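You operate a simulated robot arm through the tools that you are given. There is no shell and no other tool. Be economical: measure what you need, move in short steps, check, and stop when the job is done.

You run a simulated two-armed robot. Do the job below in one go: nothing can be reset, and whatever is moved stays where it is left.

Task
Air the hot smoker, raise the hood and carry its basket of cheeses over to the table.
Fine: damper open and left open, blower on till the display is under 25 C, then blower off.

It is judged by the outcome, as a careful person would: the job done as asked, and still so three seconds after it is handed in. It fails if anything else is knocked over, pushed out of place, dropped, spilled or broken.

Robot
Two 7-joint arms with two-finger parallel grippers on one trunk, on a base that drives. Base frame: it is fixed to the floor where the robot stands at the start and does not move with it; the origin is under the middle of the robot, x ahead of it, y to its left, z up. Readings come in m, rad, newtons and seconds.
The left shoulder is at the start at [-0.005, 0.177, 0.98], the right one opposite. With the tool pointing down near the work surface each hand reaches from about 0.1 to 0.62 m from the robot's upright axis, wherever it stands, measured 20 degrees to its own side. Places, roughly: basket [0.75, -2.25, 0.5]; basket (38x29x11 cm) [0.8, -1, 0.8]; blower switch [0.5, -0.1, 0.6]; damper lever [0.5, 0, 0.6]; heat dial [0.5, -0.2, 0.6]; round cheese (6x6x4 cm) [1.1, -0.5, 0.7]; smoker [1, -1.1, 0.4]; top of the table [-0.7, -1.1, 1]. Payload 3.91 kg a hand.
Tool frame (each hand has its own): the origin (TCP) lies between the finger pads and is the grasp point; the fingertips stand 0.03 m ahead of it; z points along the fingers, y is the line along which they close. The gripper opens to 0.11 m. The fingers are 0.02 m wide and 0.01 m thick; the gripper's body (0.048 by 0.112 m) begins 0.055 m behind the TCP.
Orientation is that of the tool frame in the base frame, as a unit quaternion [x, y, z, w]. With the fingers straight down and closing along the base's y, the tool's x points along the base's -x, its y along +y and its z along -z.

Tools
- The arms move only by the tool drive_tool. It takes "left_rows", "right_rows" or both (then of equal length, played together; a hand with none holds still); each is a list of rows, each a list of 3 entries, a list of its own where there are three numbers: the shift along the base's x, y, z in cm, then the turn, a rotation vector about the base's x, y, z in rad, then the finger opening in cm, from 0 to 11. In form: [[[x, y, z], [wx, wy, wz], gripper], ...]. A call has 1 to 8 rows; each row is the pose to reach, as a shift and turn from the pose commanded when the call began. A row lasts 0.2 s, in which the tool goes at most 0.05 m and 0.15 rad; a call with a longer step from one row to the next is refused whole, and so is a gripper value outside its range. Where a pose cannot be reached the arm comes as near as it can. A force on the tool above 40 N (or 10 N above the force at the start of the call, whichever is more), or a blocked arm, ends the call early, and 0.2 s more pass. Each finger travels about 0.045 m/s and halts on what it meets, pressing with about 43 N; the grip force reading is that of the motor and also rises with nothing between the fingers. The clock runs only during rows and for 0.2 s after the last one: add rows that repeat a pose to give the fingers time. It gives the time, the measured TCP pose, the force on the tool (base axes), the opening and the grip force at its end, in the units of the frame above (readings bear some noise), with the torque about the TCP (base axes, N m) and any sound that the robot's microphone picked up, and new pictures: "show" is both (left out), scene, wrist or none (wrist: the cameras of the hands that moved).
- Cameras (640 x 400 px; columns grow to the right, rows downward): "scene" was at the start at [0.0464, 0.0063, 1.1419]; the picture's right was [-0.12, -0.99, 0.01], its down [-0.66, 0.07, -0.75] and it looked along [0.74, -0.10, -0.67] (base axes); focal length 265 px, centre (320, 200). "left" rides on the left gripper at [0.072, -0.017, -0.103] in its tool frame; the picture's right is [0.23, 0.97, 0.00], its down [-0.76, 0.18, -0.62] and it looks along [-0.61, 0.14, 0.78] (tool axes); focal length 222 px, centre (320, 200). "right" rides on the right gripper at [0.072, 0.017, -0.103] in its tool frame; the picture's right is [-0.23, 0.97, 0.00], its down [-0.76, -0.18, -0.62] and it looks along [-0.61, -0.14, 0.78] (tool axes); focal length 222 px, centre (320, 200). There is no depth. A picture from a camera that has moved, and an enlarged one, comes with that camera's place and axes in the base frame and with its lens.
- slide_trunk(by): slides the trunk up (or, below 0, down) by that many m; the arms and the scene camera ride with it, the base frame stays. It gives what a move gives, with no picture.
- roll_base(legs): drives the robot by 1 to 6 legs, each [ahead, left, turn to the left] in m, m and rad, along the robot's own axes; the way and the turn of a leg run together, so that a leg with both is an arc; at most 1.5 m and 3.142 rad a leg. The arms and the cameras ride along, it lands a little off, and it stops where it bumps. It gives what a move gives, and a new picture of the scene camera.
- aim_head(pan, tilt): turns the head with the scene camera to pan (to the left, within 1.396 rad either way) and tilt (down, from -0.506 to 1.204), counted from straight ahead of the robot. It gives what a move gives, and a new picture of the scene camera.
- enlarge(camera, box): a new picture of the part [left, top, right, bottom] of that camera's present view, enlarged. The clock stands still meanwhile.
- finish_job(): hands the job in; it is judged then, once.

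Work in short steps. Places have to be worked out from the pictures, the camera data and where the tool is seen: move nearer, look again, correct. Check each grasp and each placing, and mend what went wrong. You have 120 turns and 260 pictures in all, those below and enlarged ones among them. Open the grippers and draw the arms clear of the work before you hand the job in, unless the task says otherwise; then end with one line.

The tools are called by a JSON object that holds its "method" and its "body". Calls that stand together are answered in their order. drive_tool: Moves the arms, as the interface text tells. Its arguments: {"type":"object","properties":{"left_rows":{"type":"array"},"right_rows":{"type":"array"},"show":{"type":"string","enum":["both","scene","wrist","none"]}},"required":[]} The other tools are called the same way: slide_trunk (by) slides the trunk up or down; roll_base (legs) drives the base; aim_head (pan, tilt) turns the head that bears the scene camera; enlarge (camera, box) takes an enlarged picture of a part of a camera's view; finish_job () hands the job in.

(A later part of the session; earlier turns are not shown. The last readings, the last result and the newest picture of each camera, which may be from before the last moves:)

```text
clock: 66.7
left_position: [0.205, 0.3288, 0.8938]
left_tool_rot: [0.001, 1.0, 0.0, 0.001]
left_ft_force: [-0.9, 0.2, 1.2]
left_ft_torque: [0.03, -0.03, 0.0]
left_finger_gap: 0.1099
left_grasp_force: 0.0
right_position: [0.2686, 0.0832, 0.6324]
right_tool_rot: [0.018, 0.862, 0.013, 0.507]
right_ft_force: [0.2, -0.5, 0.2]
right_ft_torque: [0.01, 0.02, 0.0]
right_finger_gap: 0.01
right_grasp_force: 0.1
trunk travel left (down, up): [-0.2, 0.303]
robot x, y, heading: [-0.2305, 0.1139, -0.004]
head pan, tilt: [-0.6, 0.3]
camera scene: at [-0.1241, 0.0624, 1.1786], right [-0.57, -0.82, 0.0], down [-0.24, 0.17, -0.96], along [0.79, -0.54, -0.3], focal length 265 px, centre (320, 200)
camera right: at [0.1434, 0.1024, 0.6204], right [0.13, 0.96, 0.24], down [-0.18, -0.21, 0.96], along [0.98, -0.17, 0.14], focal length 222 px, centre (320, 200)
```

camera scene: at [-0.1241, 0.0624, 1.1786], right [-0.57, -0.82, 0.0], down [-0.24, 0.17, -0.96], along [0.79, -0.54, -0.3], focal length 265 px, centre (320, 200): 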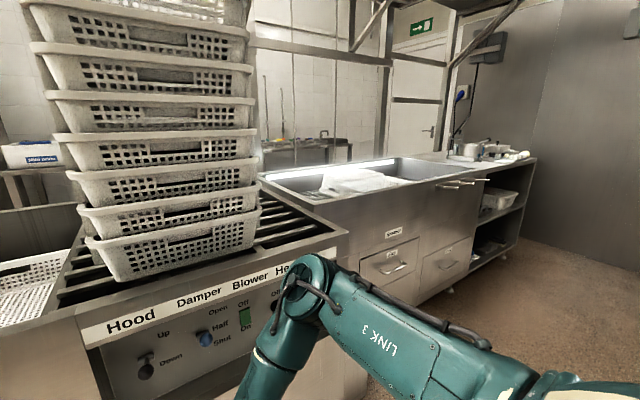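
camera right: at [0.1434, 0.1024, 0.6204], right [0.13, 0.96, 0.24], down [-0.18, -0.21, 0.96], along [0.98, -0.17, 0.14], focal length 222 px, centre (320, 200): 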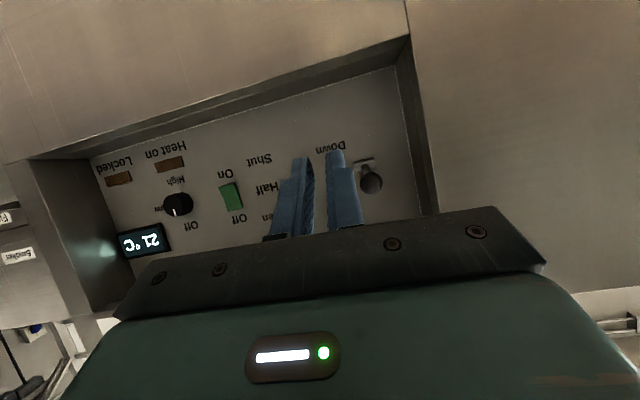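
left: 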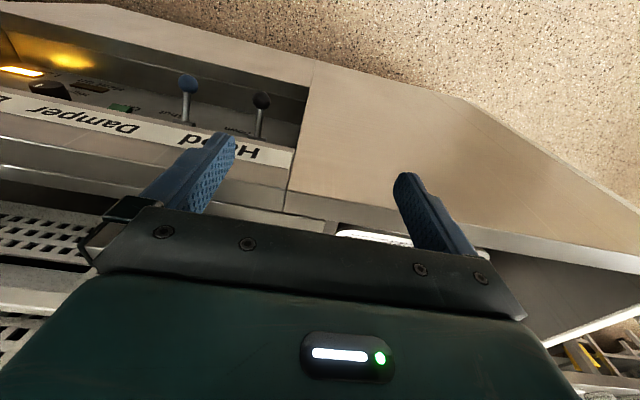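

Hood is up; the chamber with the basket lies open. I'll raise the view to confirm the hood position and clearance.

{"method": "aim_head", "body": {"pan": -0.7, "tilt": -0.3}}

{"method": "enlarge", "body": {"camera": "right", "box": [250, 60, 450, 220]}}

```text
clock: 67.7
left_position: [0.2043, 0.3295, 0.8935]
left_tool_rot: [0.001, 1.0, 0.0, 0.001]
left_ft_force: [0.9, 0.1, -0.6]
left_ft_torque: [0.02, 0.02, 0.01]
left_finger_gap: 0.1101
left_grasp_force: 0.1
right_position: [0.2705, 0.0834, 0.6317]
right_tool_rot: [0.019, 0.862, 0.012, 0.507]
right_ft_force: [0.1, -0.3, 0.6]
right_ft_torque: [0.0, 0.01, -0.02]
right_finger_gap: 0.0101
right_grasp_force: 0.0
trunk travel left (down, up): [-0.2, 0.303]
robot x, y, heading: [-0.2325, 0.1173, -0.001]
head pan, tilt: [-0.7, -0.3]
camera scene: at [-0.141, 0.0646, 1.2317], right [-0.65, -0.76, 0.0], down [0.23, -0.19, -0.96], along [0.73, -0.62, 0.29], focal length 265 px, centre (320, 200)
```

scene: 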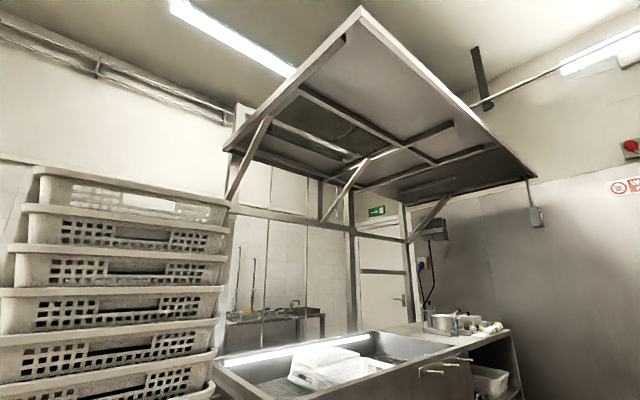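

```text
2.50 times, centred on (350, 140) of right
camera zoom: at [0.1433, 0.1024, 0.6204], right [0.13, 0.96, 0.24], down [-0.18, -0.21, 0.96], along [0.98, -0.17, 0.14], focal length 555 px, centre (245, 350)
```

zoom: 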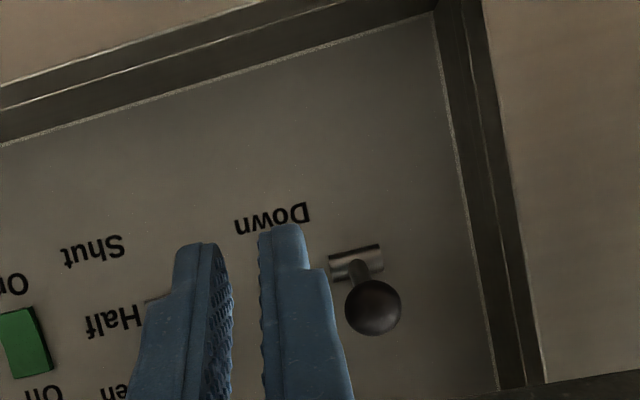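

The hood stands fully up, well clear. Now I'll turn the right hand back to pointing down and tuck it, then drive over to the chamber.

{"method": "drive_tool", "body": {"right_rows": [[[-3, -2, 2], [0, 0.13, 0], 4], [[-5, -5, 4], [0, 0.26, 0], 8], [[-6, -8, 7], [0, 0.4, 0], 11], [[-7, -11, 10], [0, 0.53, 0], 11], [[-8, -14, 13], [0, 0.66, 0], 11], [[-8, -17, 17], [0, 0.8, 0], 11], [[-8, -19, 21], [0, 0.93, 0], 11], [[-8, -20, 24], [0, 1.05, 0], 11]], "show": "none"}}

{"method": "slide_trunk", "body": {"by": 0.2}}

{"method": "aim_head", "body": {"pan": -1.1, "tilt": 0.6}}

```text
clock: 69.5
left_position: [0.2051, 0.3293, 0.8939]
left_tool_rot: [0.0, 1.0, 0.0, 0.002]
left_ft_force: [0.4, -0.8, -0.7]
left_ft_torque: [-0.06, 0.0, 0.02]
left_finger_gap: 0.11
left_grasp_force: 0.0
right_position: [0.1888, -0.1162, 0.8731]
right_tool_rot: [0.022, 1.0, 0.002, 0.006]
right_ft_force: [-0.3, 0.6, -0.5]
right_ft_torque: [0.03, -0.04, -0.02]
right_finger_gap: 0.11
right_grasp_force: 0.2
trunk travel left (down, up): [-0.2, 0.303]
robot x, y, heading: [-0.2317, 0.1144, 0.002]
head pan, tilt: [-0.7, -0.3]
```

```text
clock: 71.7
left_position: [0.2057, 0.3291, 1.0941]
left_tool_rot: [0.001, 1.0, 0.0, 0.002]
left_ft_force: [-0.1, 0.6, 0.2]
left_ft_torque: [-0.02, 0.0, -0.02]
left_finger_gap: 0.1101
left_grasp_force: 0.1
right_position: [0.1904, -0.1169, 1.0728]
right_tool_rot: [0.023, 1.0, 0.001, 0.007]
right_ft_force: [1.1, -0.7, -0.4]
right_ft_torque: [0.01, -0.01, 0.01]
right_finger_gap: 0.1101
right_grasp_force: 0.1
trunk travel left (down, up): [-0.4, 0.103]
robot x, y, heading: [-0.2311, 0.1139, -0.004]
head pan, tilt: [-0.7, -0.3]
```

```text
clock: 72.9
left_position: [0.2057, 0.3304, 1.093]
left_tool_rot: [0.002, 1.0, 0.0, 0.002]
left_ft_force: [0.1, -0.2, 0.2]
left_ft_torque: [0.02, 0.02, -0.02]
left_finger_gap: 0.1104
left_grasp_force: 0.1
right_position: [0.1896, -0.1157, 1.0732]
right_tool_rot: [0.022, 1.0, 0.002, 0.007]
right_ft_force: [0.1, 0.1, 0.3]
right_ft_torque: [0.01, -0.02, -0.01]
right_finger_gap: 0.1099
right_grasp_force: 0.2
trunk travel left (down, up): [-0.4, 0.103]
robot x, y, heading: [-0.2326, 0.1163, 0.002]
head pan, tilt: [-1.1, 0.6]
camera scene: at [-0.161, 0.0365, 1.3511], right [-0.89, -0.45, 0.0], down [-0.26, 0.5, -0.83], along [0.37, -0.74, -0.56], focal length 265 px, centre (320, 200)
```

scene: 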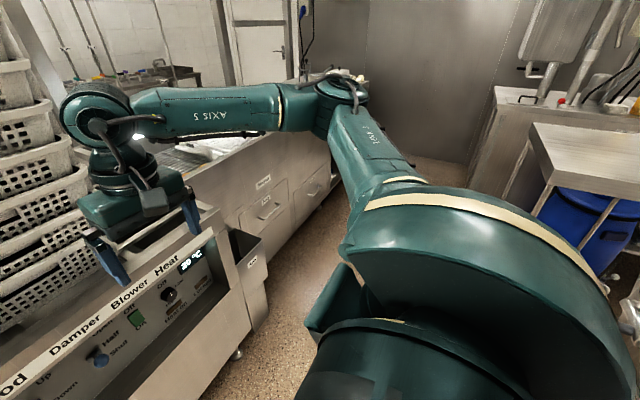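

Path right is clear of the arm's elbow. I'll step slightly forward and drive right in two legs, then look.

{"method": "roll_base", "body": {"legs": [[0.08, 0, 0], [0, -0.6, 0]]}}

{"method": "aim_head", "body": {"pan": -0.5, "tilt": 0.6}}

```text
clock: 79.2
left_position: [0.2829, -0.259, 1.0924]
left_tool_rot: [-0.002, 1.0, -0.001, 0.002]
left_ft_force: [0.8, -0.7, 0.1]
left_ft_torque: [0.0, 0.01, 0.02]
left_finger_gap: 0.1102
left_grasp_force: 0.1
right_position: [0.2712, -0.7044, 1.0723]
right_tool_rot: [0.019, 1.0, 0.001, 0.007]
right_ft_force: [0.0, -0.2, -0.1]
right_ft_torque: [0.02, -0.04, 0.02]
right_finger_gap: 0.1101
right_grasp_force: 0.1
trunk travel left (down, up): [-0.4, 0.103]
robot x, y, heading: [-0.1492, -0.4775, 0.007]
head pan, tilt: [-1.1, 0.6]
camera scene: at [-0.0812, -0.555, 1.3511], right [-0.89, -0.46, 0.0], down [-0.26, 0.5, -0.83], along [0.38, -0.73, -0.57], focal length 265 px, centre (320, 200)
```

scene: 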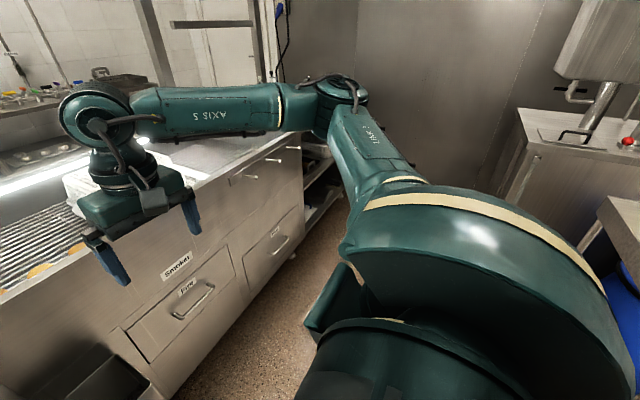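

```text
clock: 80.2
left_position: [0.2833, -0.2585, 1.093]
left_tool_rot: [-0.002, 1.0, 0.0, 0.002]
left_ft_force: [-0.6, -0.9, 0.2]
left_ft_torque: [0.0, 0.01, 0.04]
left_finger_gap: 0.1101
left_grasp_force: 0.0
right_position: [0.2709, -0.7054, 1.0722]
right_tool_rot: [0.019, 1.0, 0.001, 0.007]
right_ft_force: [-0.2, -0.9, 0.1]
right_ft_torque: [0.0, 0.01, 0.02]
right_finger_gap: 0.11
right_grasp_force: 0.1
trunk travel left (down, up): [-0.4, 0.103]
robot x, y, heading: [-0.1508, -0.4771, 0.005]
head pan, tilt: [-0.499, 0.6]
camera scene: at [-0.0439, -0.5183, 1.3511], right [-0.48, -0.88, 0.0], down [-0.5, 0.27, -0.83], along [0.73, -0.39, -0.56], focal length 265 px, centre (320, 200)
```

scene: 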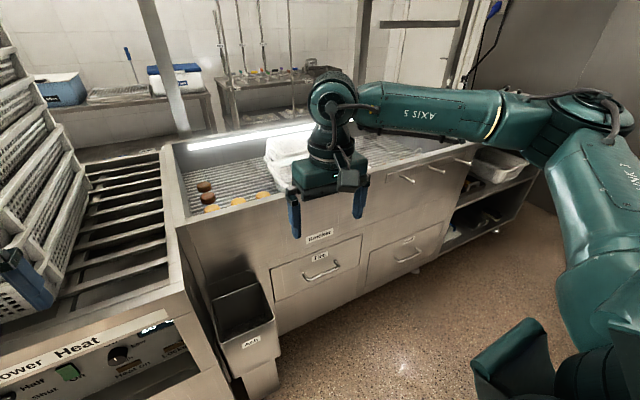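

The open basin shows the basket plus loose cheeses on the grille at its left. I continue right so the basket is straight ahead.

{"method": "roll_base", "body": {"legs": [[0, -0.53, 0]]}}

{"method": "slide_trunk", "body": {"by": 0.1}}

{"method": "aim_head", "body": {"pan": 0.0, "tilt": 0.6}}

```text
clock: 85.3
left_position: [0.2852, -0.7891, 1.0935]
left_tool_rot: [-0.001, 1.0, -0.001, 0.002]
left_ft_force: [-0.8, 0.6, 0.2]
left_ft_torque: [0.01, 0.02, 0.0]
left_finger_gap: 0.1102
left_grasp_force: 0.1
right_position: [0.2739, -1.2348, 1.0732]
right_tool_rot: [0.021, 1.0, 0.002, 0.008]
right_ft_force: [0.4, 0.1, -0.9]
right_ft_torque: [-0.03, -0.04, -0.02]
right_finger_gap: 0.1102
right_grasp_force: 0.1
trunk travel left (down, up): [-0.4, 0.103]
robot x, y, heading: [-0.148, -1.0059, 0.008]
head pan, tilt: [-0.499, 0.6]
camera scene: at [-0.0416, -1.0479, 1.3511], right [-0.48, -0.88, 0.0], down [-0.5, 0.27, -0.83], along [0.73, -0.39, -0.56], focal length 265 px, centre (320, 200)
```

scene: 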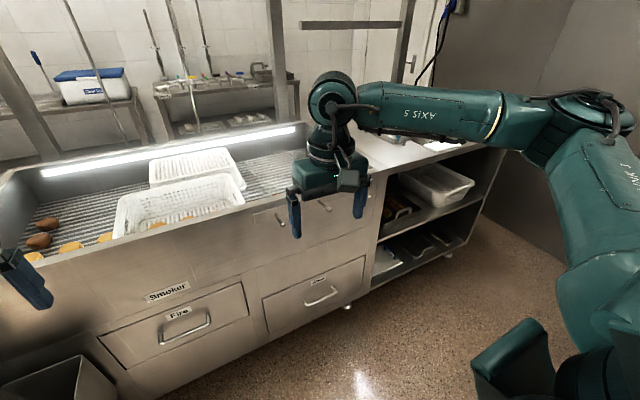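

```text
clock: 86.7
left_position: [0.2862, -0.7894, 1.193]
left_tool_rot: [-0.001, 1.0, 0.0, 0.001]
left_ft_force: [-0.4, 0.9, -0.6]
left_ft_torque: [0.0, 0.02, 0.0]
left_finger_gap: 0.1101
left_grasp_force: 0.0
right_position: [0.2742, -1.2358, 1.1714]
right_tool_rot: [0.02, 1.0, 0.002, 0.007]
right_ft_force: [0.1, -0.2, -0.9]
right_ft_torque: [0.02, -0.01, 0.0]
right_finger_gap: 0.11
right_grasp_force: 0.0
trunk travel left (down, up): [-0.5, 0.003]
robot x, y, heading: [-0.1509, -1.0087, 0.004]
head pan, tilt: [-0.499, 0.6]
```

```text
clock: 87.6
left_position: [0.2849, -0.7886, 1.1932]
left_tool_rot: [-0.001, 1.0, 0.0, 0.001]
left_ft_force: [0.2, -0.6, -1.1]
left_ft_torque: [-0.01, -0.01, -0.01]
left_finger_gap: 0.1101
left_grasp_force: 0.1
right_position: [0.2737, -1.2354, 1.1718]
right_tool_rot: [0.02, 1.0, 0.002, 0.007]
right_ft_force: [0.2, 0.6, 0.4]
right_ft_torque: [0.01, -0.02, 0.02]
right_finger_gap: 0.11
right_grasp_force: 0.2
trunk travel left (down, up): [-0.5, 0.003]
robot x, y, heading: [-0.1462, -1.0064, 0.006]
head pan, tilt: [0.0, 0.6]
camera scene: at [-0.0309, -1.0055, 1.4511], right [0.0, -1.0, 0.0], down [-0.56, 0.0, -0.83], along [0.83, 0.0, -0.56], focal length 265 px, centre (320, 200)
```

scene: 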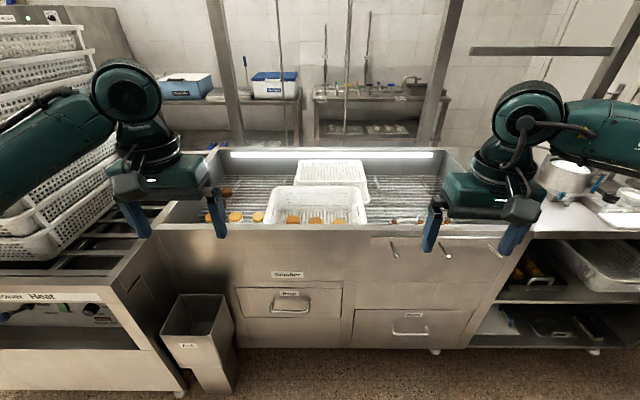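

The front basket holds cheeses; another lies behind it. I'll enlarge to see rims and neighbours.

{"method": "enlarge", "body": {"camera": "scene", "box": [190, 140, 470, 290]}}

```text
2.29 times, centred on (330, 215) of scene
camera zoom: at [-0.0309, -1.0055, 1.4511], right [0.0, -1.0, 0.0], down [-0.56, 0.0, -0.83], along [0.83, 0.0, -0.56], focal length 606 px, centre (297, 166)
```

zoom: 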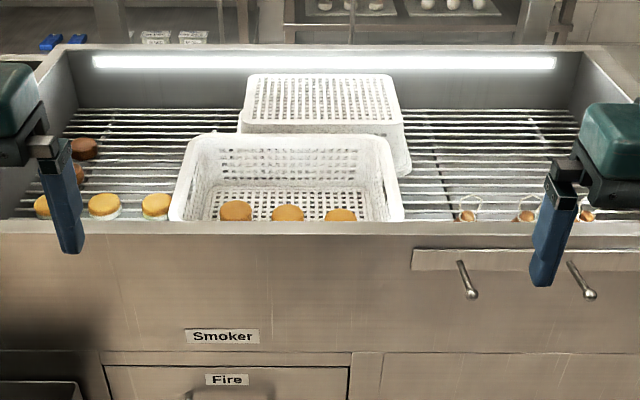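

The loaded basket's rim is about z 0.84, x 0.73–1.0, y −0.80…−1.18. I'll drive forward 0.38 m so both hands can reach its short sides.

{"method": "roll_base", "body": {"legs": [[0.38, 0.01, 0]]}}

{"method": "aim_head", "body": {"pan": 0.0, "tilt": 0.85}}

{"method": "enlarge", "body": {"camera": "right", "box": [0, 0, 640, 400]}}

{"method": "enlarge", "body": {"camera": "left", "box": [0, 0, 640, 400]}}

```text
clock: 90.0
left_position: [0.6727, -0.7819, 1.1939]
left_tool_rot: [0.002, 1.0, 0.001, 0.001]
left_ft_force: [0.4, 0.2, -1.3]
left_ft_torque: [-0.04, -0.01, 0.01]
left_finger_gap: 0.1098
left_grasp_force: 0.1
right_position: [0.6573, -1.2286, 1.1727]
right_tool_rot: [0.025, 1.0, 0.001, 0.007]
right_ft_force: [-0.4, 0.5, -0.3]
right_ft_torque: [-0.02, -0.02, -0.01]
right_finger_gap: 0.1102
right_grasp_force: 0.0
trunk travel left (down, up): [-0.5, 0.003]
robot x, y, heading: [0.236, -0.9978, -0.005]
head pan, tilt: [0.0, 0.6]
camera scene: at [0.3551, -0.9962, 1.451], right [0.0, -1.0, 0.0], down [-0.57, 0.0, -0.82], along [0.82, 0.0, -0.57], focal length 265 px, centre (320, 200)
```

scene: 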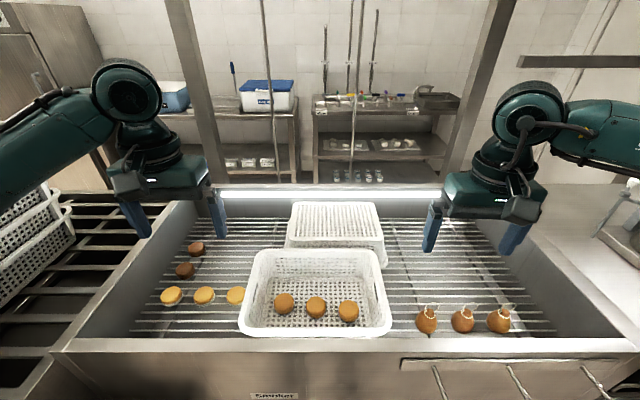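

```text
clock: 90.8
left_position: [0.6725, -0.7814, 1.1934]
left_tool_rot: [0.002, 1.0, 0.0, 0.001]
left_ft_force: [-0.8, -0.2, -0.3]
left_ft_torque: [-0.03, 0.01, 0.01]
left_finger_gap: 0.11
left_grasp_force: 0.0
right_position: [0.6558, -1.2279, 1.1728]
right_tool_rot: [0.024, 1.0, 0.003, 0.007]
right_ft_force: [-0.1, -0.6, 1.0]
right_ft_torque: [0.01, 0.03, 0.0]
right_finger_gap: 0.1103
right_grasp_force: 0.0
trunk travel left (down, up): [-0.5, 0.003]
robot x, y, heading: [0.2388, -0.9951, -0.002]
head pan, tilt: [0.0, 0.85]
camera scene: at [0.3442, -0.9962, 1.4303], right [0.0, -1.0, 0.0], down [-0.75, 0.0, -0.66], along [0.66, 0.0, -0.75], focal length 265 px, centre (320, 200)
```

scene: 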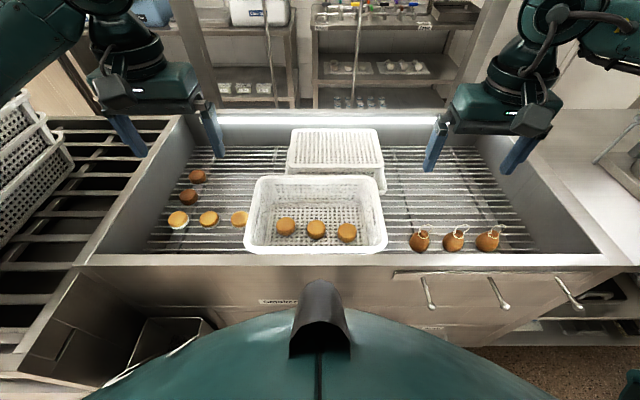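

```text
1.00 times, centred on (320, 200) of right (not enlarged: the box is as wide or as high as the picture)
camera zoom: at [0.5833, -1.2087, 1.2756], right [0.27, 0.96, 0.01], down [0.74, -0.21, 0.63], along [0.61, -0.17, -0.77], focal length 222 px, centre (320, 200)
```

zoom: 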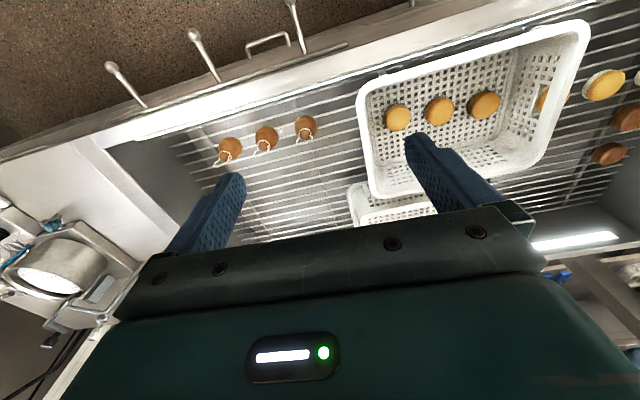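

```text
1.00 times, centred on (320, 200) of left (not enlarged: the box is as wide or as high as the picture)
camera zoom: at [0.5993, -0.7982, 1.298], right [-0.22, 0.97, 0.0], down [0.76, 0.17, 0.63], along [0.61, 0.14, -0.78], focal length 222 px, centre (320, 200)
```

zoom: 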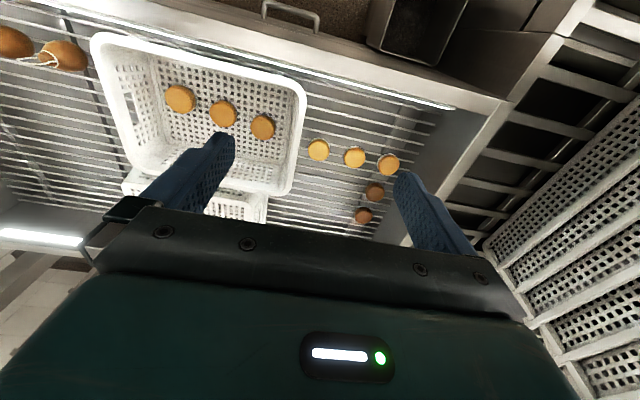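

The view is clear: three cheeses in the basket, loose ones and string-tied ones elsewhere on the grille which must not be touched. I'll edge the base forward and lower the trunk, then view again.

{"method": "roll_base", "body": {"legs": [[0.06, 0.0, 0]]}}

{"method": "slide_trunk", "body": {"by": -0.2}}

{"method": "drive_tool", "body": {"left_rows": [[[4, 0, 0], [0, 0, 0], 6], [[8, 0, 0], [0, 0, 0], 6], [[11, 0, 0], [0, 0, 0], 6]], "right_rows": [[[4, 2, 0], [0, 0, 0], 6], [[8, 4, 0], [0, 0, 0], 6], [[12, 5, 0], [0, 0, 0], 6]]}}

```text
clock: 91.8
left_position: [0.7314, -0.7838, 1.1925]
left_tool_rot: [0.003, 1.0, -0.001, 0.001]
left_ft_force: [1.3, -0.6, 0.4]
left_ft_torque: [0.0, 0.01, -0.02]
left_finger_gap: 0.1099
left_grasp_force: 0.1
right_position: [0.7166, -1.2289, 1.1727]
right_tool_rot: [0.023, 1.0, 0.001, 0.006]
right_ft_force: [0.4, 0.2, 0.0]
right_ft_torque: [-0.01, 0.03, 0.02]
right_finger_gap: 0.1098
right_grasp_force: 0.0
trunk travel left (down, up): [-0.5, 0.003]
robot x, y, heading: [0.2938, -0.9987, -0.004]
head pan, tilt: [0.0, 0.85]
camera scene: at [0.4043, -0.9964, 1.4301], right [0.0, -1.0, 0.0], down [-0.75, 0.0, -0.66], along [0.66, 0.0, -0.75], focal length 265 px, centre (320, 200)
```

scene: 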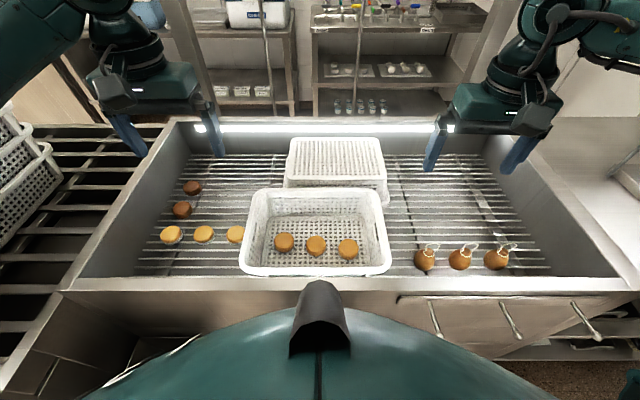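

```text
clock: 93.9
left_position: [0.731, -0.7818, 0.9942]
left_tool_rot: [0.001, 1.0, 0.0, 0.001]
left_ft_force: [-0.1, 0.0, 0.4]
left_ft_torque: [-0.02, 0.02, 0.0]
left_finger_gap: 0.1099
left_grasp_force: 0.1
right_position: [0.7161, -1.229, 0.9729]
right_tool_rot: [0.023, 1.0, 0.002, 0.007]
right_ft_force: [-0.5, 0.5, 0.1]
right_ft_torque: [0.0, 0.01, 0.0]
right_finger_gap: 0.1101
right_grasp_force: 0.0
trunk travel left (down, up): [-0.3, 0.203]
robot x, y, heading: [0.2947, -0.9967, -0.002]
head pan, tilt: [0.0, 0.85]
```

```text
clock: 94.7
left_position: [0.842, -0.7816, 0.9935]
left_tool_rot: [0.002, 1.0, 0.0, 0.001]
left_ft_force: [0.6, 0.5, 0.3]
left_ft_torque: [0.01, -0.01, 0.0]
left_finger_gap: 0.0601
left_grasp_force: 0.0
right_position: [0.8343, -1.1788, 0.9721]
right_tool_rot: [0.024, 1.0, 0.002, 0.007]
right_ft_force: [-0.1, 0.1, -0.1]
right_ft_torque: [-0.01, 0.0, -0.02]
right_finger_gap: 0.0601
right_grasp_force: 0.0
trunk travel left (down, up): [-0.3, 0.203]
robot x, y, heading: [0.295, -0.9937, -0.0]
head pan, tilt: [0.0, 0.85]
camera scene: at [0.4034, -0.9963, 1.2301], right [0.0, -1.0, 0.0], down [-0.75, 0.0, -0.66], along [0.66, 0.0, -0.75], focal length 265 px, centre (320, 200)
camera right: at [0.7614, -1.1594, 1.0745], right [0.27, 0.96, 0.01], down [0.74, -0.21, 0.63], along [0.61, -0.17, -0.77], focal length 222 px, centre (320, 200)
camera left: at [0.7687, -0.7982, 1.0974], right [-0.22, 0.97, 0.0], down [0.76, 0.17, 0.62], along [0.61, 0.14, -0.78], focal length 222 px, centre (320, 200)
```

scene: 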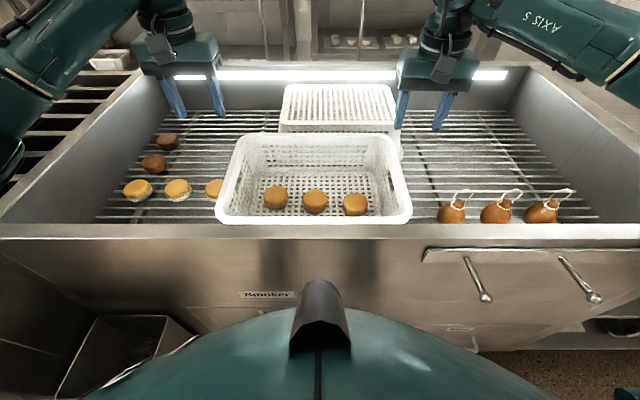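
right: 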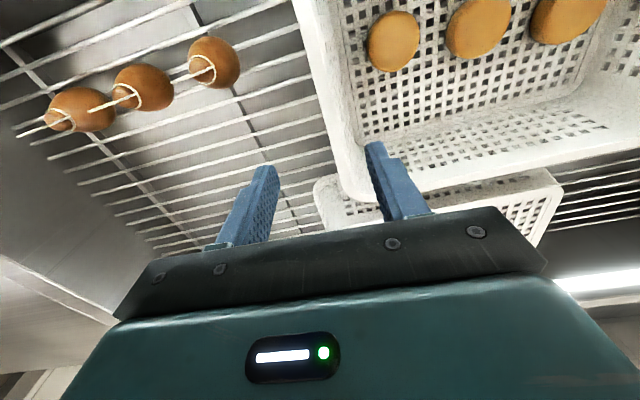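
left: 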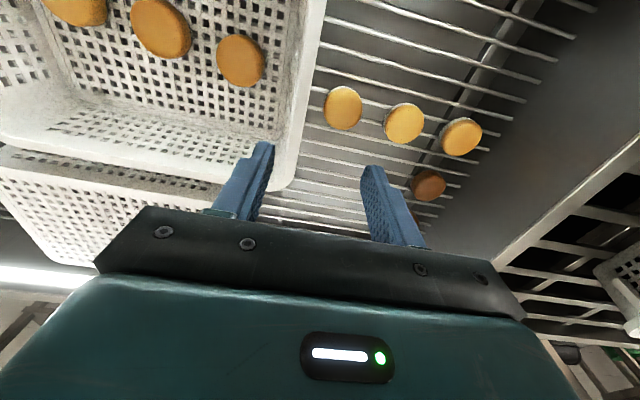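

Rim estimated at z≈0.845, mid x≈0.825, left wall y≈-0.806, right wall y≈-1.157. I'll lower both hands to just above the rim and check alignment.

{"method": "drive_tool", "body": {"left_rows": [[[-1, -1.5, -3], [0, 0, 0], 6], [[-1.7, -2.4, -6], [0, 0, 0], 6], [[-1.7, -2.4, -9.5], [0, 0, 0], 6]], "right_rows": [[[-0.5, 1, -3], [0, 0, 0], 6], [[-0.9, 2.1, -5], [0, 0, 0], 6], [[-0.9, 2.1, -7.4], [0, 0, 0], 6]]}}

```text
clock: 95.5
left_position: [0.8228, -0.8086, 0.8981]
left_tool_rot: [0.002, 1.0, -0.001, 0.002]
left_ft_force: [-0.1, -0.2, 0.4]
left_ft_torque: [0.01, 0.01, -0.01]
left_finger_gap: 0.0598
left_grasp_force: 0.1
right_position: [0.8265, -1.1577, 0.8982]
right_tool_rot: [0.024, 1.0, 0.002, 0.007]
right_ft_force: [0.9, -0.1, -0.2]
right_ft_torque: [-0.01, 0.0, -0.01]
right_finger_gap: 0.0598
right_grasp_force: 0.0
trunk travel left (down, up): [-0.3, 0.203]
robot x, y, heading: [0.2989, -0.9943, -0.005]
head pan, tilt: [0.0, 0.85]
camera scene: at [0.4031, -0.9964, 1.2302], right [0.0, -1.0, 0.0], down [-0.75, 0.0, -0.66], along [0.66, 0.0, -0.75], focal length 265 px, centre (320, 200)
camera right: at [0.7519, -1.138, 1.0009], right [0.27, 0.96, 0.01], down [0.74, -0.21, 0.63], along [0.61, -0.17, -0.77], focal length 222 px, centre (320, 200)
camera left: at [0.7511, -0.8233, 1.0023], right [-0.22, 0.97, 0.0], down [0.76, 0.17, 0.63], along [0.61, 0.14, -0.78], focal length 222 px, centre (320, 200)
```

scene: 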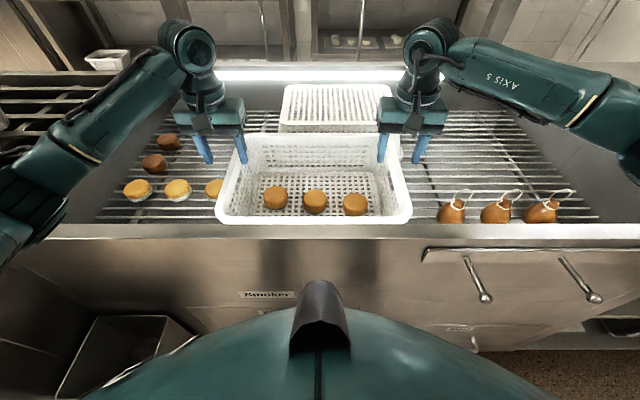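
right: 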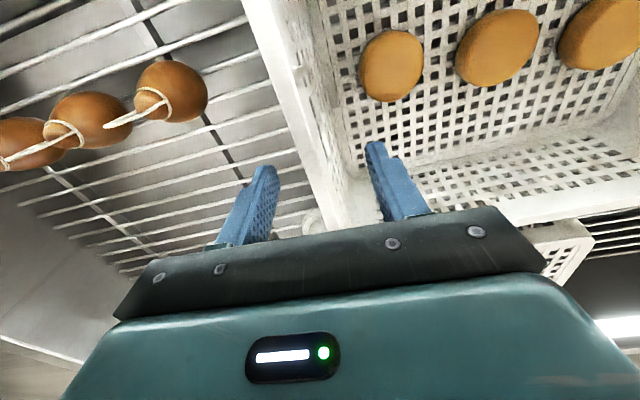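
left: 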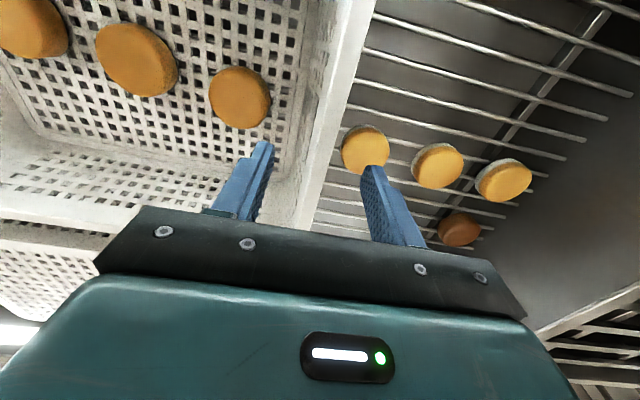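

Both rims lie between the fingers. I lower another 6.5 cm and close both grippers.

{"method": "drive_tool", "body": {"left_rows": [[[0, 0, -2.5], [0, 0, 0], 6], [[0, 0, -5], [0, 0, 0], 6], [[0, 0, -6.5], [0, 0, 0], 6], [[0, 0, -6.5], [0, 0, 0], 3], [[0, 0, -6.5], [0, 0, 0], 0], [[0, 0, -6.5], [0, 0, 0], 0], [[0, 0, -6.5], [0, 0, 0], 0]], "right_rows": [[[0, 0, -2.5], [0, 0, 0], 6], [[0, 0, -5], [0, 0, 0], 6], [[0, 0, -6.5], [0, 0, 0], 6], [[0, 0, -6.5], [0, 0, 0], 3], [[0, 0, -6.5], [0, 0, 0], 0], [[0, 0, -6.5], [0, 0, 0], 0], [[0, 0, -6.5], [0, 0, 0], 0]]}}

```text
clock: 97.1
left_position: [0.8225, -0.8025, 0.8324]
left_tool_rot: [-0.003, 1.0, 0.005, 0.001]
left_ft_force: [0.5, 37.0, 1.3]
left_ft_torque: [-0.62, 0.16, -0.3]
left_finger_gap: 0.0202
left_grasp_force: 42.9
right_position: [0.8275, -1.1618, 0.8334]
right_tool_rot: [0.027, 1.0, -0.003, 0.007]
right_ft_force: [-2.3, -38.6, 1.5]
right_ft_torque: [0.51, -0.48, 0.73]
right_finger_gap: 0.0209
right_grasp_force: 43.0
trunk travel left (down, up): [-0.3, 0.203]
robot x, y, heading: [0.2978, -1.0007, -0.002]
head pan, tilt: [0.0, 0.85]
camera scene: at [0.4025, -0.9966, 1.2302], right [0.0, -1.0, 0.0], down [-0.75, 0.0, -0.66], along [0.66, 0.0, -0.75], focal length 265 px, centre (320, 200)
camera right: at [0.7535, -1.1404, 0.9363], right [0.28, 0.96, 0.0], down [0.74, -0.21, 0.63], along [0.61, -0.18, -0.77], focal length 222 px, centre (320, 200)
camera left: at [0.7512, -0.8197, 0.9369], right [-0.23, 0.97, 0.01], down [0.76, 0.18, 0.63], along [0.61, 0.15, -0.78], focal length 222 px, centre (320, 200)
```

scene: 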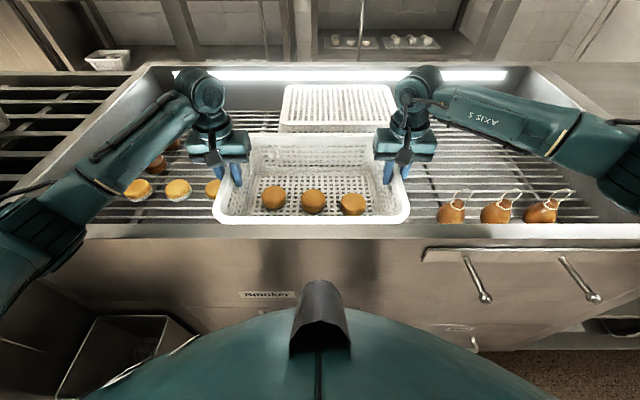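
right: 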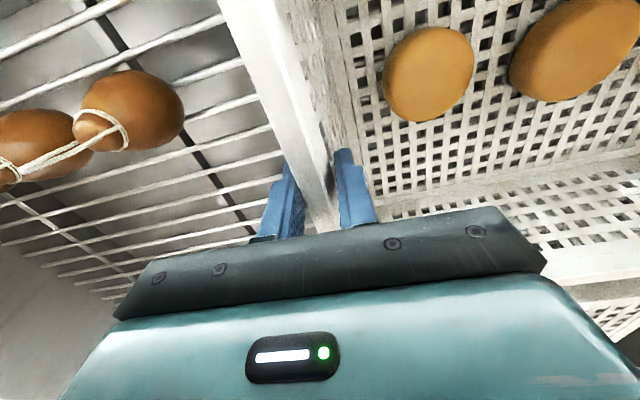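
left: 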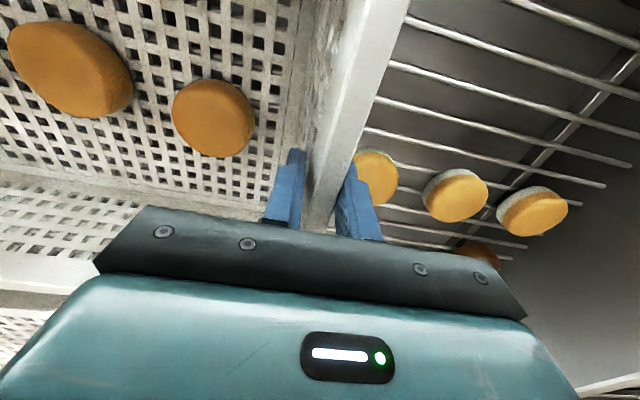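

Both gripped at 2 cm on the rim, but there's an outward tension of ~37 N. I relieve it by shifting left +0.6 cm, right −0.4 cm, then lift slightly.

{"method": "drive_tool", "body": {"left_rows": [[[0, 0.6, 0], [0, 0, 0], 0], [[0, 0.6, 0], [0, 0, 0], 0], [[0, 0.6, 1], [0, 0, 0], 0], [[0, 0.6, 2.5], [0, 0, 0], 0], [[0, 0.6, 4], [0, 0, 0], 0]], "right_rows": [[[0, -0.4, 0], [0, 0, 0], 0], [[0, -0.4, 0], [0, 0, 0], 0], [[0, -0.4, 1], [0, 0, 0], 0], [[0, -0.4, 2.5], [0, 0, 0], 0], [[0, -0.4, 4], [0, 0, 0], 0]]}}

```text
clock: 98.3
left_position: [0.8238, -0.7997, 0.8747]
left_tool_rot: [0.003, 1.0, 0.0, 0.002]
left_ft_force: [3.1, 19.1, -4.1]
left_ft_torque: [-0.79, -0.22, 0.02]
left_finger_gap: 0.0197
left_grasp_force: 42.9
right_position: [0.8254, -1.161, 0.8734]
right_tool_rot: [0.023, 1.0, 0.001, 0.006]
right_ft_force: [-2.5, -19.1, -2.4]
right_ft_torque: [1.13, 0.21, 1.05]
right_finger_gap: 0.0204
right_grasp_force: 42.9
trunk travel left (down, up): [-0.3, 0.203]
robot x, y, heading: [0.2955, -0.9925, -0.002]
head pan, tilt: [0.0, 0.85]
camera scene: at [0.4034, -0.9964, 1.2301], right [0.0, -1.0, 0.0], down [-0.75, 0.0, -0.66], along [0.66, 0.0, -0.75], focal length 265 px, centre (320, 200)
camera right: at [0.7524, -1.1408, 0.9764], right [0.27, 0.96, 0.01], down [0.74, -0.21, 0.63], along [0.61, -0.17, -0.77], focal length 222 px, centre (320, 200)
camera left: at [0.7507, -0.8163, 0.9787], right [-0.22, 0.97, 0.0], down [0.76, 0.17, 0.63], along [0.61, 0.14, -0.78], focal length 222 px, centre (320, 200)
```

scene: 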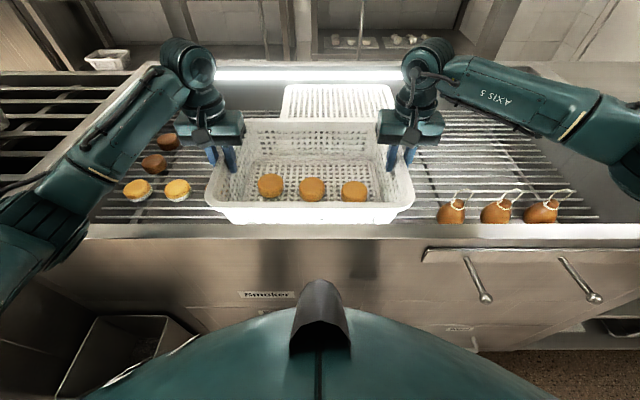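
right: 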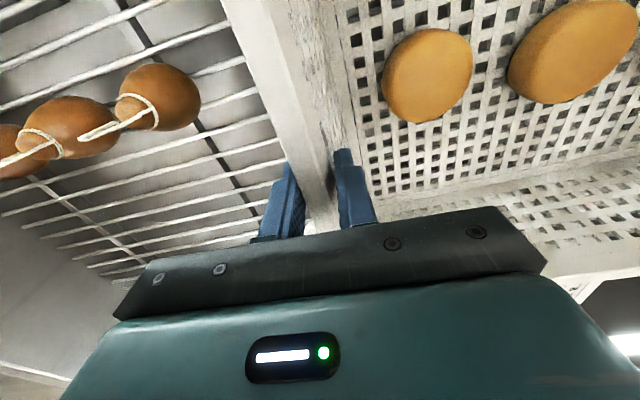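
left: 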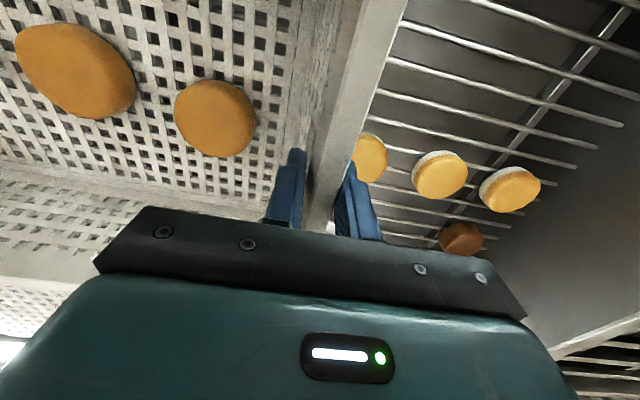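

Lifted level with cheeses in place, nothing else moved. I relieve a bit more tension and raise further, then lift with the trunk.

{"method": "drive_tool", "body": {"left_rows": [[[0, 0.3, 1.5], [0, 0, 0], 0], [[0, 0.3, 3.5], [0, 0, 0], 0], [[0, 0.3, 5.5], [0, 0, 0], 0], [[0, 0.3, 7.5], [0, 0, 0], 0], [[0, 0.3, 9], [0, 0, 0], 0]], "right_rows": [[[0, -0.3, 1.5], [0, 0, 0], 0], [[0, -0.3, 3.5], [0, 0, 0], 0], [[0, -0.3, 5.5], [0, 0, 0], 0], [[0, -0.3, 7.5], [0, 0, 0], 0], [[0, -0.3, 9], [0, 0, 0], 0]], "show": "scene"}}

{"method": "slide_trunk", "body": {"by": 0.2}}

{"method": "roll_base", "body": {"legs": [[-0.1, 0, 0]]}}

```text
clock: 99.5
left_position: [0.8255, -0.8014, 0.9643]
left_tool_rot: [0.005, 1.0, -0.002, 0.002]
left_ft_force: [2.8, -20.4, -2.6]
left_ft_torque: [-1.62, -0.15, 0.26]
left_finger_gap: 0.0192
left_grasp_force: 42.9
right_position: [0.8259, -1.161, 0.9661]
right_tool_rot: [0.02, 1.0, 0.005, 0.008]
right_ft_force: [-3.3, 20.3, -4.5]
right_ft_torque: [1.35, 0.19, 0.88]
right_finger_gap: 0.0194
right_grasp_force: 43.0
trunk travel left (down, up): [-0.3, 0.203]
robot x, y, heading: [0.2962, -0.9968, -0.002]
head pan, tilt: [0.0, 0.85]
camera scene: at [0.4033, -0.9964, 1.2301], right [0.0, -1.0, 0.0], down [-0.75, 0.0, -0.66], along [0.66, 0.0, -0.75], focal length 265 px, centre (320, 200)
```

scene: 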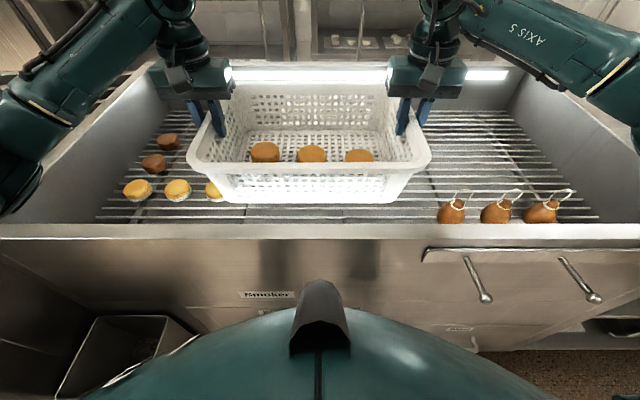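

```text
clock: 101.7
left_position: [0.8262, -0.8007, 1.1622]
left_tool_rot: [0.004, 1.0, -0.004, 0.002]
left_ft_force: [2.8, -26.0, -2.9]
left_ft_torque: [-1.67, 0.29, 0.14]
left_finger_gap: 0.0197
left_grasp_force: 43.1
right_position: [0.8276, -1.1608, 1.1645]
right_tool_rot: [0.021, 1.0, 0.005, 0.006]
right_ft_force: [-2.2, 25.9, -3.0]
right_ft_torque: [1.64, -0.25, 0.85]
right_finger_gap: 0.0195
right_grasp_force: 43.1
trunk travel left (down, up): [-0.5, 0.003]
robot x, y, heading: [0.2961, -0.9944, -0.003]
head pan, tilt: [0.0, 0.85]
```

```text
clock: 102.8
left_position: [0.7257, -0.8013, 1.1623]
left_tool_rot: [0.004, 1.0, -0.005, 0.004]
left_ft_force: [3.1, -26.2, -2.0]
left_ft_torque: [-1.69, 0.15, 0.15]
left_finger_gap: 0.0192
left_grasp_force: 42.9
right_position: [0.7261, -1.1623, 1.1648]
right_tool_rot: [0.021, 1.0, 0.005, 0.007]
right_ft_force: [-2.1, 26.0, -3.1]
right_ft_torque: [1.62, -0.17, 0.89]
right_finger_gap: 0.0197
right_grasp_force: 43.3
trunk travel left (down, up): [-0.5, 0.003]
robot x, y, heading: [0.1941, -0.9962, -0.003]
head pan, tilt: [0.0, 0.85]
camera scene: at [0.3037, -0.9961, 1.4302], right [0.0, -1.0, 0.0], down [-0.75, 0.0, -0.66], along [0.66, 0.0, -0.75], focal length 265 px, centre (320, 200)
```

scene: 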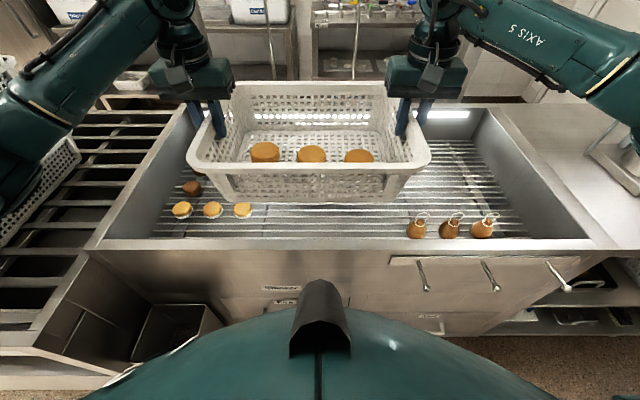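

Basket is level and well clear. I relax the grip tension slightly and draw the basket toward me before turning.

{"method": "drive_tool", "body": {"left_rows": [[[0, -0.2, 0], [0, 0, 0], 0], [[-2, -0.2, 0.3], [0, 0, 0], 0], [[-4, -0.2, 0.6], [0, 0, 0], 0], [[-6, -0.2, 1], [0, 0, 0], 0], [[-8, -0.2, 1.3], [0, 0, 0], 0], [[-10, -0.2, 1.6], [0, 0, 0], 0], [[-12, -0.2, 2], [0, 0, 0], 0]], "right_rows": [[[0, 0.2, 0], [0, 0, 0], 0], [[-2, 0.2, 0.3], [0, 0, 0], 0], [[-4, 0.2, 0.6], [0, 0, 0], 0], [[-6, 0.2, 1], [0, 0, 0], 0], [[-8, 0.2, 1.3], [0, 0, 0], 0], [[-10, 0.2, 1.6], [0, 0, 0], 0], [[-12, 0.2, 2], [0, 0, 0], 0]], "show": "scene"}}

{"method": "roll_base", "body": {"legs": [[-0.1, 0, 0]]}}

{"method": "aim_head", "body": {"pan": -1.1, "tilt": 0.5}}

```text
clock: 104.5
left_position: [0.6045, -0.8002, 1.1831]
left_tool_rot: [0.002, 1.0, 0.0, 0.001]
left_ft_force: [2.2, 35.5, -2.1]
left_ft_torque: [-0.63, 0.41, -0.15]
left_finger_gap: 0.0198
left_grasp_force: 43.2
right_position: [0.6027, -1.1615, 1.1828]
right_tool_rot: [0.021, 1.0, 0.001, 0.006]
right_ft_force: [-3.0, -34.9, -1.9]
right_ft_torque: [0.65, -0.41, 0.92]
right_finger_gap: 0.0196
right_grasp_force: 42.8
trunk travel left (down, up): [-0.5, 0.003]
robot x, y, heading: [0.1954, -0.9977, -0.005]
head pan, tilt: [0.0, 0.85]
camera scene: at [0.3035, -0.996, 1.4302], right [0.0, -1.0, 0.0], down [-0.75, 0.0, -0.66], along [0.66, 0.0, -0.75], focal length 265 px, centre (320, 200)
```

scene: 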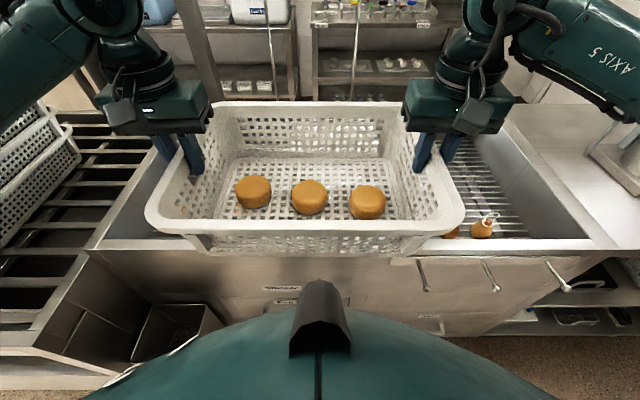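

```text
clock: 105.6
left_position: [0.5056, -0.8005, 1.1822]
left_tool_rot: [0.004, 1.0, 0.0, 0.001]
left_ft_force: [1.7, 34.4, -3.1]
left_ft_torque: [-0.68, 0.06, -0.22]
left_finger_gap: 0.0195
left_grasp_force: 43.8
right_position: [0.5038, -1.1603, 1.1849]
right_tool_rot: [0.022, 1.0, 0.001, 0.004]
right_ft_force: [-2.3, -33.1, -2.6]
right_ft_torque: [0.69, 0.0, 0.88]
right_finger_gap: 0.0199
right_grasp_force: 43.3
trunk travel left (down, up): [-0.5, 0.003]
robot x, y, heading: [0.0984, -0.995, -0.003]
head pan, tilt: [0.0, 0.85]
camera scene: at [0.2034, -0.9958, 1.4302], right [0.0, -1.0, 0.0], down [-0.75, 0.0, -0.66], along [0.66, 0.0, -0.75], focal length 265 px, centre (320, 200)
```

scene: 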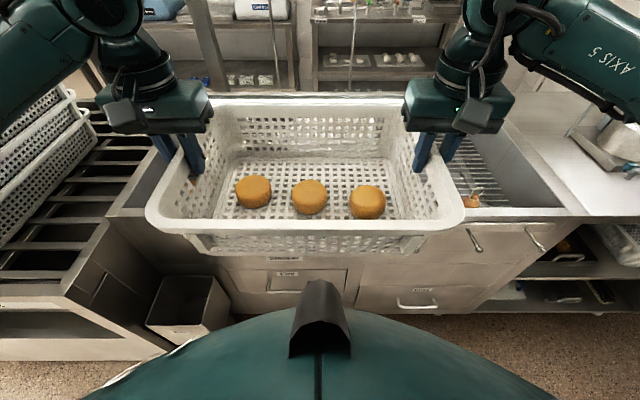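

```text
clock: 106.9
left_position: [0.5055, -0.8008, 1.1821]
left_tool_rot: [0.004, 1.0, 0.0, 0.001]
left_ft_force: [2.1, 5.9, -3.3]
left_ft_torque: [-1.16, 0.14, -0.22]
left_finger_gap: 0.0196
left_grasp_force: 42.6
right_position: [0.5056, -1.1604, 1.1827]
right_tool_rot: [0.022, 1.0, 0.001, 0.005]
right_ft_force: [-1.7, -6.1, -3.7]
right_ft_torque: [1.17, -0.09, 0.92]
right_finger_gap: 0.0196
right_grasp_force: 43.3
trunk travel left (down, up): [-0.5, 0.003]
robot x, y, heading: [0.0977, -0.9954, -0.007]
head pan, tilt: [-1.1, 0.499]
camera scene: at [0.167, -1.0766, 1.4601], right [-0.89, -0.45, 0.0], down [-0.22, 0.43, -0.88], along [0.4, -0.78, -0.48], focal length 265 px, centre (320, 200)
```

scene: 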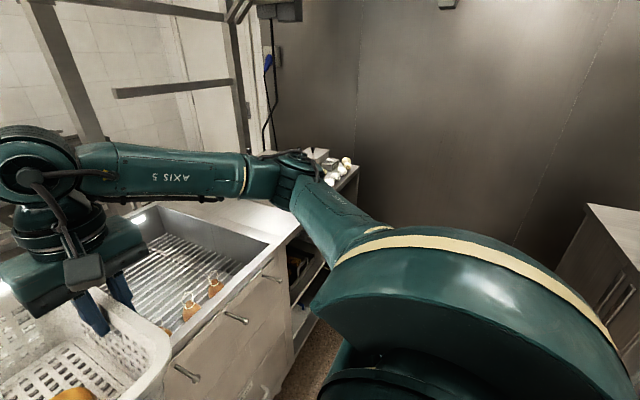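

Tension has settled to 6 N. The space to my right is open, so I turn right by a quarter turn first.

{"method": "roll_base", "body": {"legs": [[0, 0, -0.8], [0, 0, -0.77]]}}

{"method": "aim_head", "body": {"pan": -1.0, "tilt": 0.6}}

```text
clock: 111.5
left_position: [0.2901, -1.4054, 1.1816]
left_tool_rot: [0.711, 0.703, -0.001, 0.001]
left_ft_force: [9.2, -1.4, -3.1]
left_ft_torque: [0.08, 1.11, -0.24]
left_finger_gap: 0.0198
left_grasp_force: 42.8
right_position: [-0.0713, -1.4043, 1.1825]
right_tool_rot: [0.725, 0.689, -0.004, 0.006]
right_ft_force: [-8.3, 2.3, -3.5]
right_ft_torque: [-0.13, -1.1, 0.89]
right_finger_gap: 0.0197
right_grasp_force: 43.0
trunk travel left (down, up): [-0.5, 0.003]
robot x, y, heading: [0.0987, -0.9948, -1.579]
head pan, tilt: [-1.1, 0.499]
camera scene: at [0.0142, -1.0656, 1.4601], right [-0.44, 0.9, 0.0], down [0.43, 0.21, -0.88], along [-0.79, -0.39, -0.48], focal length 265 px, centre (320, 200)
```

scene: 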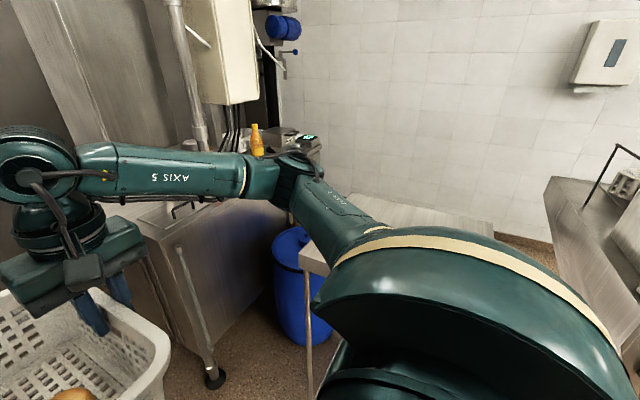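

```text
clock: 112.1
left_position: [0.2889, -1.4067, 1.1826]
left_tool_rot: [0.711, 0.703, -0.001, 0.001]
left_ft_force: [4.9, -1.8, -2.5]
left_ft_torque: [0.33, 1.19, -0.32]
left_finger_gap: 0.0196
left_grasp_force: 42.7
right_position: [-0.0708, -1.4034, 1.1821]
right_tool_rot: [0.724, 0.69, -0.002, 0.005]
right_ft_force: [-3.7, 2.3, -3.2]
right_ft_torque: [-0.29, -1.26, 0.94]
right_finger_gap: 0.0197
right_grasp_force: 43.2
trunk travel left (down, up): [-0.5, 0.003]
robot x, y, heading: [0.098, -0.9938, -1.584]
head pan, tilt: [-1.0, 0.6]
camera scene: at [0.021, -1.0721, 1.4511], right [-0.53, 0.85, 0.0], down [0.48, 0.3, -0.83], along [-0.7, -0.44, -0.56], focal length 265 px, centre (320, 200)
```

scene: 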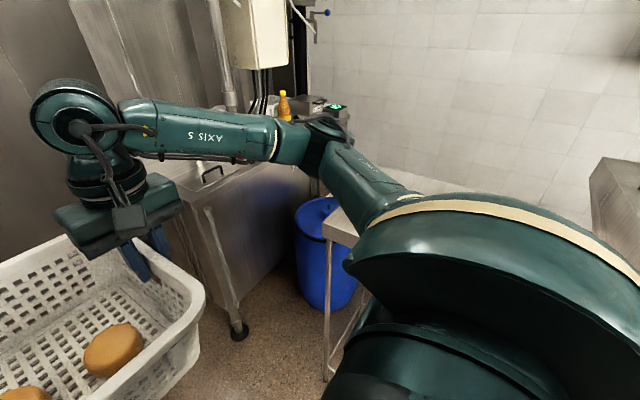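

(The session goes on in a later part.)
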